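You operate a simulated robot arm through the tools that you are given. There is no shell and no other tool. Be economical: measure what you need, move in short steps, check, and stop when the job is done.

Carry out the task below with a simulated robot arm. There is one attempt and no reset: what you move stays moved.

JOB
Put the can that says "dubbin" from the table in the orange tray and the can that says "polish" on top of the white box.
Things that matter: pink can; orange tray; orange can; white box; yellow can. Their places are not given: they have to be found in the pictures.

The check looks at the end state, three seconds after you hand in, the way a careful person would. Anything else that was tipped, shoved, dropped, spilled or broken makes it a failure.

ROBOT AND FRAMES
A 6-joint arm with a two-finger parallel gripper, fixed in place. Base frame: the origin is at the foot of the arm, x ahead of it, y to its left, z up; the work surface is at about z = 860. Lengths are in mm, angles in degrees, forces in N, time in s.
With the tool pointing down near the work surface it reaches from about 260 to 680 mm from the base axis. Its first joint turns from -66.0 to 66.0 degrees. Payload 2.9 kg.
Tool frame: the origin (TCP) lies between the finger pads and is the grasp point; the fingertips stand 30 mm ahead of it; z points along the fingers, y is the line along which they close. The gripper opens to 110 mm. The fingers are 20 mm wide and 10 mm thick; the gripper's body (48 by 112 mm) begins 55 mm behind the TCP.
Orientation is told as [roll, pitch, yaw] about the base's x, y, z axes, in that order, counted from this pose: with the fingers straight down and closing along the base's y, the tool's x points along the base's -x, its y along +y and its z along -z.

CONTROLS
- The arm moves only by the tool servo_tool. Its argument "deltas" is a list of rows, each an object (a shift or turn left out is 0, a gripper value left out holds the last) with "gripper": the gripper command, from -1 (shut) to 1 (fully open), values between in proportion; "dp": the shift along the tool's x, y, z in mm, a list of three; "delta_rot": the turn, a rotation vector about the tool's x, y, z in degrees, a list of three. In form: [{"gripper": gripper, "dp": [tx, ty, tz], "delta_rot": [ax, ay, az]}, ...]. A call has 1 to 12 rows; each row shifts and turns the commanded pose from where the row before left it, along the tool's axes as they then stand. Each row takes 0.2 s and may step no farther than 50 mm and 8.6 degrees from the row before; otherwise, or with a gripper value out of range, the whole call is refused. Where a pose cannot be reached the arm comes as near as it can. A force on the tool above 40 N (or 10 N above the force at the start of the call, whichever is more), or a blocked arm, ends the call early, and 0.2 s more pass. Each finger travels about 108 mm/s and halts on what it meets, pressing with about 24 N; the grip force reading is that of the motor and also rises with nothing between the fingers. The clock runs only during rows and for 0.2 s after the last one: add rows that do not move to give the fingers time. It gives the time, the measured TCP pose, the force on the tool (base axes), the opening and the grip force at its end, in the units of the frame above (readings bear some noise).
- Cameras (640 x 400 px; columns grow to the right, rows downward): "scene" is fixed at [63.6, 434.4, 1390.5]; the picture's right is [-0.82, -0.57, 0.00], its down [-0.34, 0.49, -0.80] and it looks along [0.46, -0.66, -0.59] (base axes); focal length 334 px, centre (320, 200). "wrist" rides on the gripper at [-36, 0, -57] in the tool frame; the picture's right is [0.00, -1.00, 0.00], its down [0.97, 0.00, -0.24] and it looks along [0.24, 0.00, 0.97] (tool axes); focal length 218 px, centre (320, 200).
- get_image(camera): a new picture of that camera. It takes no simulated time.
- locate(camera, pixels): for up to 12 pixels [column, row] of the newest picture of that camera ("zoom" is the newest enlarged one), the place [x, y, z] in the base frame of the surface seen there, good to about 2 mm, but the place of the scene camera against the robot may be out by one fixed shift of up to 18 mm in any direction. It takes no simulated time.
- close_up(camera, box): a new picture of the part [left, top, right, bottom] of that camera's present view, enlarged. It takes no simulated time.
- job_done(): hands the job in; it is judged then, once.

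Keep the steps short. Do not move on a guess: measure, check each grasp and each placing, and mend mistakes. In all there are 60 turns and 30 pictures (those below and enlarged ones count). Leave the gripper open and the arm clear of the work at the hand-in unless told otherwise, and finish with a single line.

The tools are called after ">>>" as name(argument=value, ...) on one line, values as JSON. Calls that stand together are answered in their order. servo_tool: Moves the arm, as the interface text tells. Its arguments: {"type":"object","properties":{"deltas":{"type":"array"}},"required":["deltas"]} The other tools are called the same way: get_image (camera) takes a picture; locate (camera, pixels) gives the place of the surface under pixels of a picture; close_up (camera, box) takes an enlarged picture of a part of a camera's view; job_done () hands the job in.

At the start:

```text
time: 0.0
eef_pos: [446.4, -181.0, 1131.1]
ee_rot: [-0.1, 0.0, 0.0]
contact_force: [0.4, 0.3, -1.0]
opening: 109.9
grasp_force: 0.0
```

scene: 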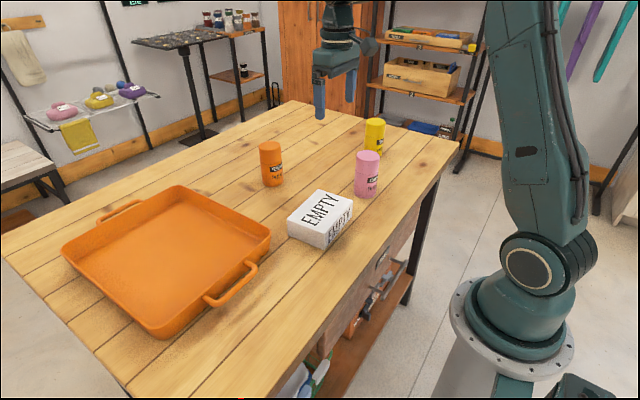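
wrist: 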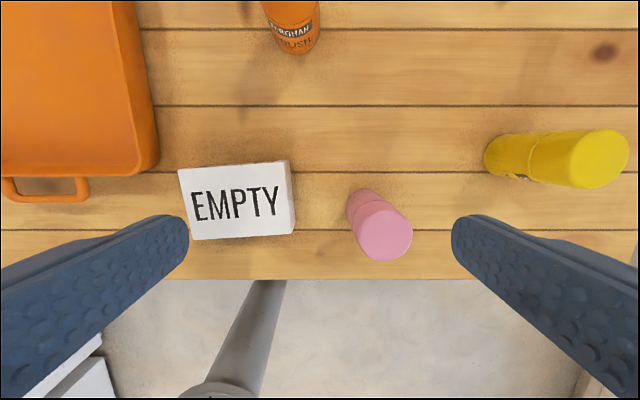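

I see orange, pink and yellow cans, the tray and the white box. First I enlarge the labels to read them.

>>> close_up(camera="scene", box=[250, 110, 400, 204])

>>> close_up(camera="wrist", box=[250, 0, 346, 60])

```text
4.26 times, centred on (325, 157) of scene
```

zoom: 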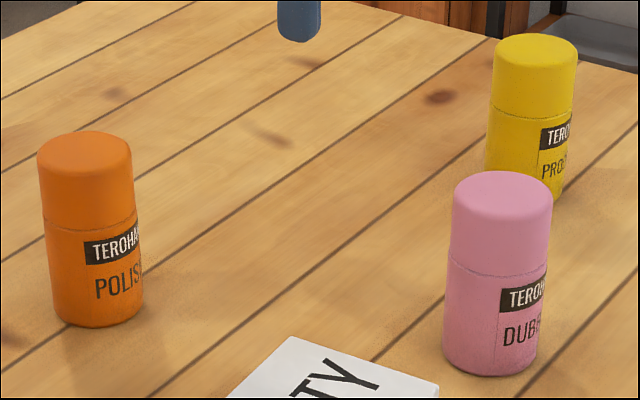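

```text
6.67 times, centred on (298, 30) of wrist
```

zoom: 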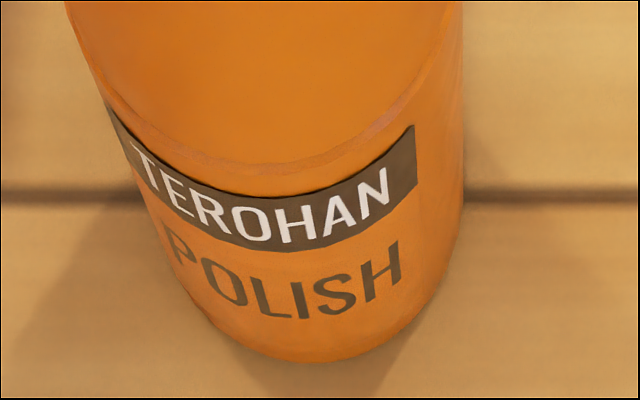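

Orange says POLISH, pink says DUBB(IN) and yellow says PRO…. Next I measure the pink top, box, tray and table from the wrist view, then the same features and the orange can from the scene view.

>>> locate(camera="wrist", pixels=[[384, 232], [362, 238], [411, 238], [387, 260], [180, 170], [286, 163], [292, 232], [194, 239], [598, 158], [400, 150], [60, 100], [292, 45]])

>>> locate(camera="scene", pixels=[[368, 156], [270, 147], [319, 190], [352, 200], [322, 240], [288, 219], [165, 260], [62, 247], [178, 186], [270, 235], [160, 337], [375, 122]])

```text
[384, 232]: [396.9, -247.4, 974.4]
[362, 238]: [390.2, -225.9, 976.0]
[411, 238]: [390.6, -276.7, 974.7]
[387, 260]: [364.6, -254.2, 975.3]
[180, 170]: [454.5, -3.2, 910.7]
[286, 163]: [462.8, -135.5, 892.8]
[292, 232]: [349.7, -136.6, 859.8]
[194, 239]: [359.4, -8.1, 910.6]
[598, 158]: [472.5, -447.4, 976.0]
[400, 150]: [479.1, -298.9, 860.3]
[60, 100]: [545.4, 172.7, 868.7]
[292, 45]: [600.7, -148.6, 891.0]
```

```text
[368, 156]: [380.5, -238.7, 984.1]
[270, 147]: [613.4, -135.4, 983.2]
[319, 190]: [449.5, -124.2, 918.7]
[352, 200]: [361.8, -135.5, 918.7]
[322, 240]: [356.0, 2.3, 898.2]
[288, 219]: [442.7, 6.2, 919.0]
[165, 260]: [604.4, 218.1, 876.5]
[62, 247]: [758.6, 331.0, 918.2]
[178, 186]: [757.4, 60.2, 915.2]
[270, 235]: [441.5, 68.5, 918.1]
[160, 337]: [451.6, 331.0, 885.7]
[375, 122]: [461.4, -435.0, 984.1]
```

Scene readings sit about (11.5, −10, −8.5) off the wrist readings. The pink can is near (390, −251), top z 975, radius about 25. I move above it with the gripper open and check.

>>> servo_tool(deltas=[{"gripper": 1, "dp": [14.1, -17.5, 20]}, {"dp": [14.1, -17.5, 20]}, {"dp": [14.1, -17.5, 20]}, {"dp": [14.1, -17.5, 20]}, {}])

>>> get_image(camera="wrist")

```text
time: 1.2
eef_pos: [392.0, -253.6, 1049.2]
ee_rot: [0.1, 0.0, 0.0]
contact_force: [1.3, 0.0, -0.4]
opening: 110.3
grasp_force: 0.1
```

```text
25 pictures are left
```

wrist: 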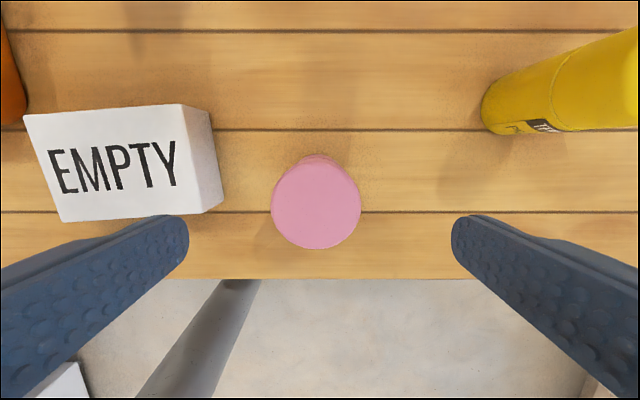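

The pink top is centred near (316, 205). I measure its edges and the box corners.

>>> locate(camera="wrist", pixels=[[316, 205], [273, 205], [359, 205], [316, 247], [316, 165], [27, 118], [179, 106], [202, 211], [64, 219]])

```text
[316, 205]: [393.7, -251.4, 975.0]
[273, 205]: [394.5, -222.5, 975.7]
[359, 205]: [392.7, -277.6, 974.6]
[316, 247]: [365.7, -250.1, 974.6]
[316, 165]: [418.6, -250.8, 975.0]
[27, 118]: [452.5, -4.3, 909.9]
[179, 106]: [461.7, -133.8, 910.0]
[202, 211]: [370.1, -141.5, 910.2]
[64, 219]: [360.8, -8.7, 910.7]
```

The pink centre is (392, −250) and the box centre is (411, −72), top z 910. I shift +3 mm in y and go down to z 935.

>>> servo_tool(deltas=[{"gripper": 1, "dp": [0, 3, 19]}, {"dp": [0, 0, 19]}, {"dp": [0, 0, 19]}, {"dp": [0, 0, 19]}, {"dp": [0, 0, 19]}, {"dp": [0, 0, 18]}, {}])

```text
time: 2.8
eef_pos: [390.9, -246.4, 937.5]
ee_rot: [0.0, 0.0, 0.0]
contact_force: [0.7, -0.4, 0.7]
opening: 110.1
grasp_force: 0.0
```

The TCP is at y −246 and the can at −250, so I shift −3.5 mm and close.

>>> servo_tool(deltas=[{"gripper": 1, "dp": [-1, -3.5, 0]}, {"gripper": 0.3}, {"gripper": -0.3}, {"gripper": -1}, {}, {}])

```text
time: 4.2
eef_pos: [391.2, -251.2, 939.1]
ee_rot: [0.0, 0.0, 0.0]
contact_force: [0.0, 0.2, 0.4]
opening: 59.4
grasp_force: 23.8
```

The grip holds at opening 59 with 24 N. I lift 20 mm and check.

>>> servo_tool(deltas=[{"dp": [0, 0, -10]}, {"dp": [0, 0, -10]}, {}])

>>> get_image(camera="scene")

```text
time: 5.0
eef_pos: [391.9, -250.2, 956.3]
ee_rot: [0.1, 0.0, 0.0]
contact_force: [1.1, 0.4, -1.9]
opening: 59.2
grasp_force: 23.9
```

```text
24 pictures are left
```

scene: 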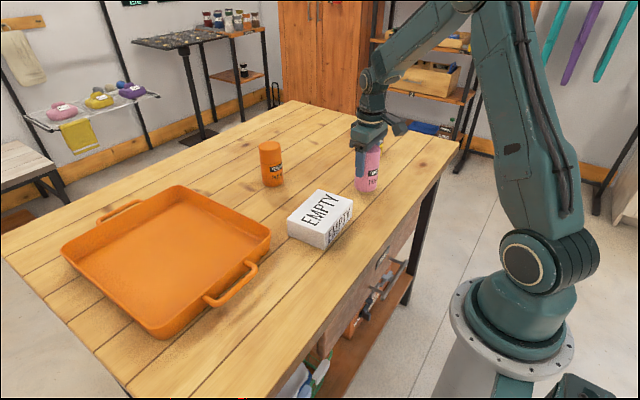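

The can is lifted. I raise it well clear, then carry it towards the tray at (560, 170).

>>> servo_tool(deltas=[{"dp": [0, 0, -22]}, {"dp": [0, 0, -22]}, {"dp": [0, 0, -22]}, {"dp": [0, 0, -22]}, {"dp": [0, 0, -22]}, {}])

>>> servo_tool(deltas=[{"dp": [-7, 15, 0]}, {"dp": [-14, 35, 0]}, {"dp": [-14, 35, 0]}, {"dp": [-14, 35, 0]}, {"dp": [-14, 35, 0]}, {"dp": [-14, 35, 0]}, {"dp": [-14, 35, 0]}, {"dp": [-14, 35, 0]}, {"dp": [-14, 35, 0]}, {"dp": [-14, 35, 0]}, {"dp": [-14, 35, 0]}, {"dp": [-14, 35, 0]}])

>>> servo_tool(deltas=[{"dp": [-7, 20, 0]}, {}, {}])

>>> get_image(camera="wrist")

>>> get_image(camera="scene")

```text
time: 6.4
eef_pos: [391.7, -251.2, 1069.7]
ee_rot: [0.0, -0.1, 0.0]
contact_force: [0.1, 1.0, -2.3]
opening: 59.4
grasp_force: 24.1
```

```text
time: 9.0
eef_pos: [550.9, 150.1, 1066.8]
ee_rot: [0.0, 0.0, 0.1]
contact_force: [0.9, -0.2, -2.3]
opening: 59.2
grasp_force: 24.0
```

```text
time: 9.8
eef_pos: [557.5, 170.2, 1068.5]
ee_rot: [0.0, 0.0, 0.0]
contact_force: [-0.2, 0.2, -2.4]
opening: 59.3
grasp_force: 24.6
```

```text
23 pictures are left
```

wrist: 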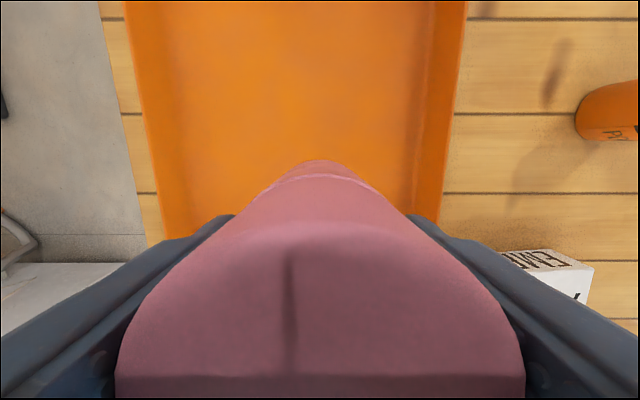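

```text
22 pictures are left
```

scene: 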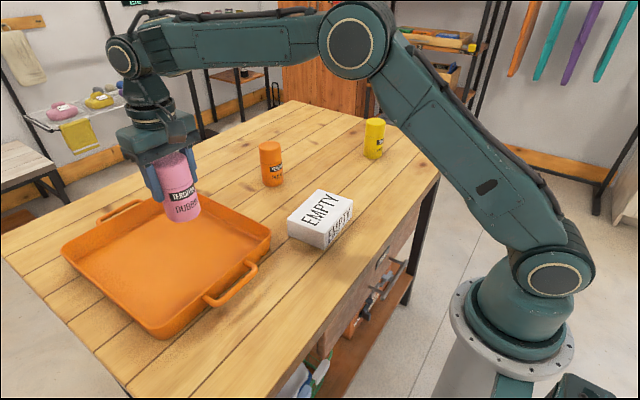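

The can hangs upright above the tray. I measure the tray floor near it before lowering.

>>> locate(camera="wrist", pixels=[[300, 120], [230, 180], [390, 180], [300, 30], [135, 120], [455, 120], [590, 265]])

```text
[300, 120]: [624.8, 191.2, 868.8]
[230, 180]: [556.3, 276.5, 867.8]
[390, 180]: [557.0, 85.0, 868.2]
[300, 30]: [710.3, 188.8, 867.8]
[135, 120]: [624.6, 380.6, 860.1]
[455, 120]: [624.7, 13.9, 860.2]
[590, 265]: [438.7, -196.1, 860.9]
```

The floor is at z 868, so release should be at TCP z of about 947. I lower 118 mm first.

>>> servo_tool(deltas=[{"dp": [0, 0, 20]}, {"dp": [0, 0, 20]}, {"dp": [0, 0, 20]}, {"dp": [0, 0, 20]}, {"dp": [0, 0, 20]}, {"dp": [0, 0, 12]}, {"dp": [0, 0, 6]}, {}, {}])

```text
time: 11.8
eef_pos: [559.5, 168.2, 950.4]
ee_rot: [0.0, 0.0, 0.0]
contact_force: [-0.6, -0.3, -2.4]
opening: 59.7
grasp_force: 24.3
```

There is no contact yet. I inch down 1 mm at a time, watching the force.

>>> servo_tool(deltas=[{"dp": [0, 0, 1]}, {"dp": [0, 0, 1]}, {}])

```text
time: 12.6
eef_pos: [560.7, 170.1, 946.9]
ee_rot: [0.0, 0.0, 0.1]
contact_force: [0.2, -0.3, -2.4]
opening: 59.7
grasp_force: 24.2
```

>>> servo_tool(deltas=[{"dp": [0, 0, 1]}, {"dp": [0, 0, 1]}, {}])

```text
time: 13.4
eef_pos: [560.7, 168.5, 947.3]
ee_rot: [0.1, -0.2, 0.0]
contact_force: [-2.8, -2.7, 15.3]
opening: 59.2
grasp_force: 23.6
```

The force rose to +15 N, so the can is on the tray floor. I open the fingers and rise.

>>> servo_tool(deltas=[{"dp": [0, 0, -1], "gripper": -0.5}, {"gripper": 0.1}, {"gripper": 0.5}, {"gripper": 1}, {}, {}])

>>> servo_tool(deltas=[{"dp": [0, 0, -10]}, {"dp": [0, 0, -20]}, {"dp": [0, 0, -25]}, {"dp": [0, 0, -25]}, {"dp": [0, 0, -25]}, {"dp": [0, 0, -25]}, {}])

>>> get_image(camera="scene")

```text
time: 14.8
eef_pos: [560.1, 169.1, 946.9]
ee_rot: [0.0, 0.0, 0.1]
contact_force: [-0.1, 0.0, 0.7]
opening: 110.0
grasp_force: 0.1
```

```text
time: 16.4
eef_pos: [559.1, 170.3, 1077.9]
ee_rot: [0.0, 0.1, -0.1]
contact_force: [0.2, -0.6, -0.1]
opening: 109.9
grasp_force: 0.0
```

```text
21 pictures are left
```

scene: 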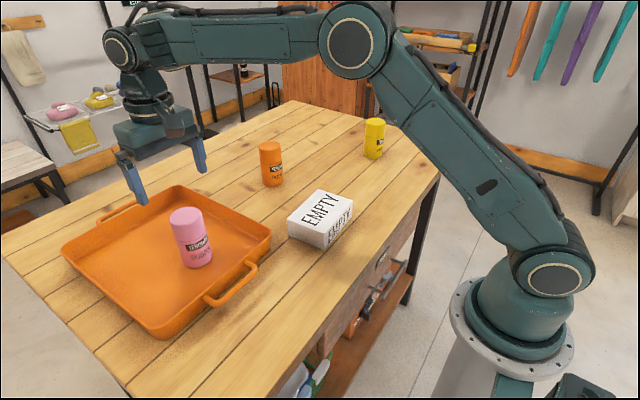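

The pink can stands in the tray. Next I move above the orange can, near (618, −146).

>>> servo_tool(deltas=[{"dp": [-5, -32, 0]}, {"dp": [-6, -32, 0]}, {"dp": [-6, -32, 0]}, {"dp": [-6, -32, 0]}, {"dp": [-6, -32, 0]}, {"dp": [-6, -32, 0]}, {"dp": [-6, -32, 0]}, {"dp": [-6, -32, 0]}, {"dp": [-6, -32, 10]}, {"dp": [-6, -28, 15]}, {}, {}])

>>> get_image(camera="wrist")

```text
time: 19.0
eef_pos: [618.4, -147.1, 1053.7]
ee_rot: [-0.1, 0.0, 0.0]
contact_force: [-0.1, 0.6, -0.3]
opening: 110.3
grasp_force: 0.1
```

```text
20 pictures are left
```

wrist: 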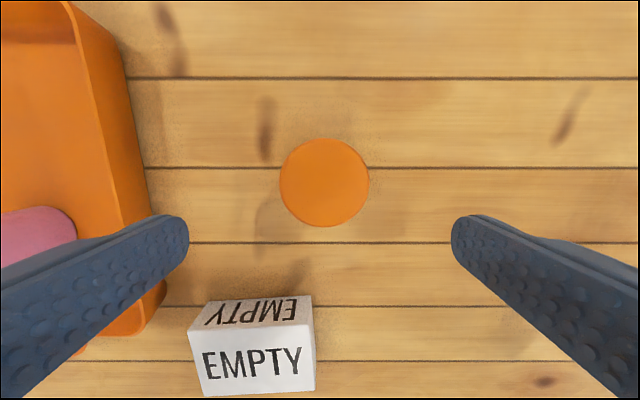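

The orange top is centred near (325, 183). I measure it and the box top.

>>> locate(camera="wrist", pixels=[[325, 183], [282, 183], [367, 183], [325, 225], [325, 141], [260, 360], [204, 393], [313, 388], [192, 335], [311, 324]])

```text
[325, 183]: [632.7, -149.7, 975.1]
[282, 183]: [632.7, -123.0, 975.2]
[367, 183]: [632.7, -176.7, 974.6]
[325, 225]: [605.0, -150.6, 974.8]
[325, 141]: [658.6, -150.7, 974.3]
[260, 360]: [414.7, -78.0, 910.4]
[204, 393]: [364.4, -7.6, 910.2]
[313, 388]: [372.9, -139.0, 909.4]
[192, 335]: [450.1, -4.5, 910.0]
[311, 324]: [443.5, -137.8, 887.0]
```

The orange centre is (632, −150). I shift there, then lower to z 938.

>>> servo_tool(deltas=[{"gripper": 1, "dp": [-13.5, -3, 0]}, {"dp": [0, 0, 20]}, {"dp": [0, 0, 20]}, {"dp": [0, 0, 20]}, {"dp": [0, 0, 20]}, {"dp": [0, 0, 20]}, {"dp": [0, 0, 15]}, {}])

```text
time: 20.8
eef_pos: [631.1, -150.1, 937.6]
ee_rot: [-0.1, 0.0, -0.1]
contact_force: [0.2, 0.6, -0.5]
opening: 109.9
grasp_force: 0.1
```

I am in position, so I close and then lift a little.

>>> servo_tool(deltas=[{"gripper": 0.3}, {"gripper": -0.3}, {"gripper": -1}, {}, {}])

>>> servo_tool(deltas=[{"dp": [0, 0, -10]}, {"dp": [0, 0, -10]}, {}])

>>> get_image(camera="scene")

```text
time: 22.0
eef_pos: [631.3, -150.4, 936.4]
ee_rot: [0.0, 0.0, 0.0]
contact_force: [-0.2, 0.2, 0.9]
opening: 59.6
grasp_force: 23.9
```

```text
time: 22.8
eef_pos: [631.5, -150.9, 957.5]
ee_rot: [0.1, 0.0, 0.0]
contact_force: [-0.1, -0.2, -3.3]
opening: 59.4
grasp_force: 24.3
```

```text
19 pictures are left
```

scene: 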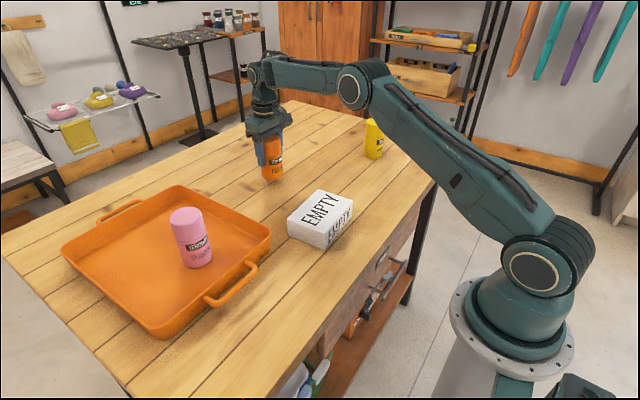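

The orange can is held. I raise it to z ~1050 and carry it above the box centre (411, −72).

>>> servo_tool(deltas=[{"dp": [0, 0, -20]}, {"dp": [0, 0, -25]}, {"dp": [0, 0, -25]}, {"dp": [0, 0, -20]}, {}])

>>> servo_tool(deltas=[{"dp": [15, 6, 0]}, {"dp": [25, 9, 0]}, {"dp": [25, 9, 0]}, {"dp": [25, 9, 0]}, {"dp": [25, 9, 0]}, {"dp": [25, 9, 0]}, {"dp": [25, 9, 0]}, {"dp": [25, 9, 0]}, {"dp": [20, 6, 0]}, {"dp": [10, 3, 0]}, {}, {}])

>>> get_image(camera="wrist")

>>> get_image(camera="scene")

```text
time: 24.0
eef_pos: [632.2, -147.8, 1048.4]
ee_rot: [0.0, 0.0, 0.1]
contact_force: [0.3, -0.8, -2.7]
opening: 58.9
grasp_force: 24.7
```

```text
time: 26.6
eef_pos: [413.2, -71.6, 1047.0]
ee_rot: [0.0, -0.1, 0.0]
contact_force: [-0.3, 0.0, -2.1]
opening: 59.1
grasp_force: 24.3
```

```text
18 pictures are left
```

wrist: 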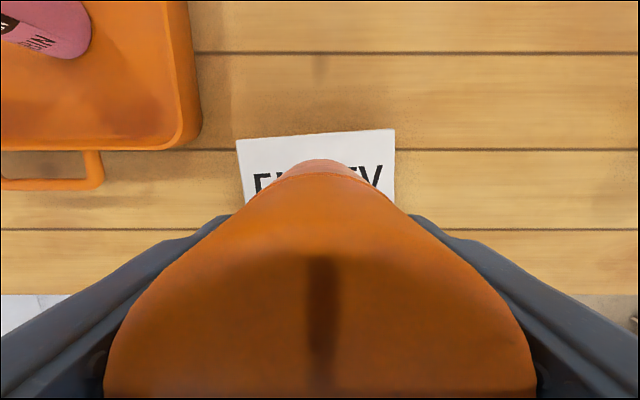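

```text
17 pictures are left
```

scene: 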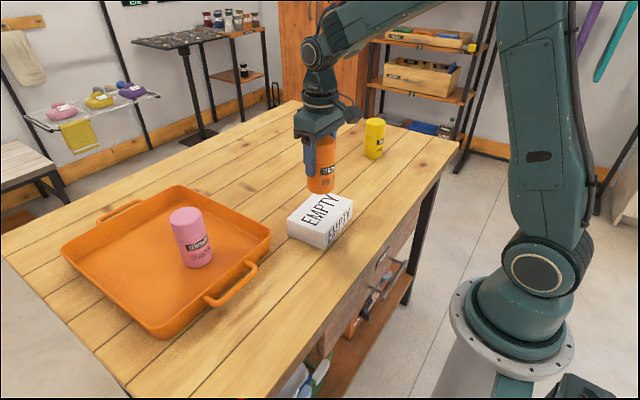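

The can is centred over the box, and contact is expected at z ~988. I lower to 991 first, then inch down.

>>> servo_tool(deltas=[{"dp": [0, 0, 15]}, {"dp": [0, 0, 15]}, {"dp": [0, 0, 15]}, {"dp": [0, 0, 8]}, {"dp": [0, 0, 3]}, {}, {}])

>>> servo_tool(deltas=[{"dp": [0, 0, 1]}, {"dp": [0, 0, 1]}, {}])

```text
time: 28.2
eef_pos: [412.0, -73.0, 990.9]
ee_rot: [0.0, -0.1, 0.1]
contact_force: [0.2, 0.6, -2.5]
opening: 59.2
grasp_force: 24.0
```

```text
time: 29.0
eef_pos: [411.1, -72.3, 989.0]
ee_rot: [0.0, 0.1, 0.0]
contact_force: [-0.4, -0.2, -2.7]
opening: 59.3
grasp_force: 24.1
```

Still no contact. I go down another 1 mm.

>>> servo_tool(deltas=[{"dp": [0, 0, 1]}, {}])

```text
time: 29.6
eef_pos: [412.9, -71.8, 987.9]
ee_rot: [0.0, 0.0, 0.0]
contact_force: [-1.8, -0.3, 4.0]
opening: 59.4
grasp_force: 24.1
```

The force went from −2.7 to +4 N, so the can rests on the box. I open gently and rise.

>>> servo_tool(deltas=[{"gripper": -0.5}, {"gripper": 0.1}, {"gripper": 0.5}, {"gripper": 1}, {}, {}])

>>> servo_tool(deltas=[{"dp": [0, 0, -10]}, {"dp": [0, 0, -20]}, {"dp": [0, 0, -25]}, {"dp": [0, 0, -25]}, {"dp": [0, 0, -25]}, {"dp": [0, 0, -25]}, {}])

>>> get_image(camera="scene")

>>> get_image(camera="wrist")

```text
time: 31.0
eef_pos: [412.2, -72.0, 987.5]
ee_rot: [0.0, 0.1, 0.1]
contact_force: [0.6, -0.7, 0.8]
opening: 109.9
grasp_force: 0.1
```

```text
time: 32.6
eef_pos: [412.4, -72.2, 1118.6]
ee_rot: [0.0, 0.0, 0.0]
contact_force: [-0.8, -0.1, 0.2]
opening: 110.0
grasp_force: 0.1
```

```text
16 pictures are left
```

scene: 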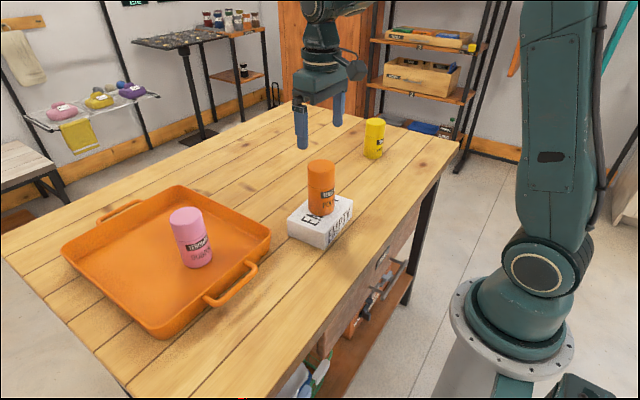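

```text
15 pictures are left
```

wrist: 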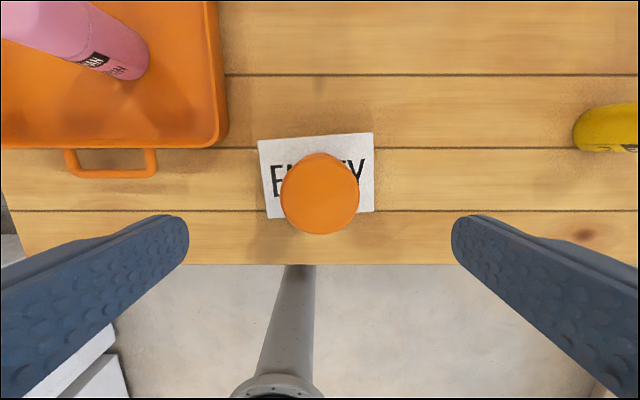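

Both cans stand upright where they belong. The yellow can, box and tray look undisturbed, and the gripper is open and clear above the work. I hand in.

>>> job_done()

```text
The job is handed in.
```

The pink "dubbin" can is standing in the orange tray, and the orange "polish" can is standing on top of the white box.
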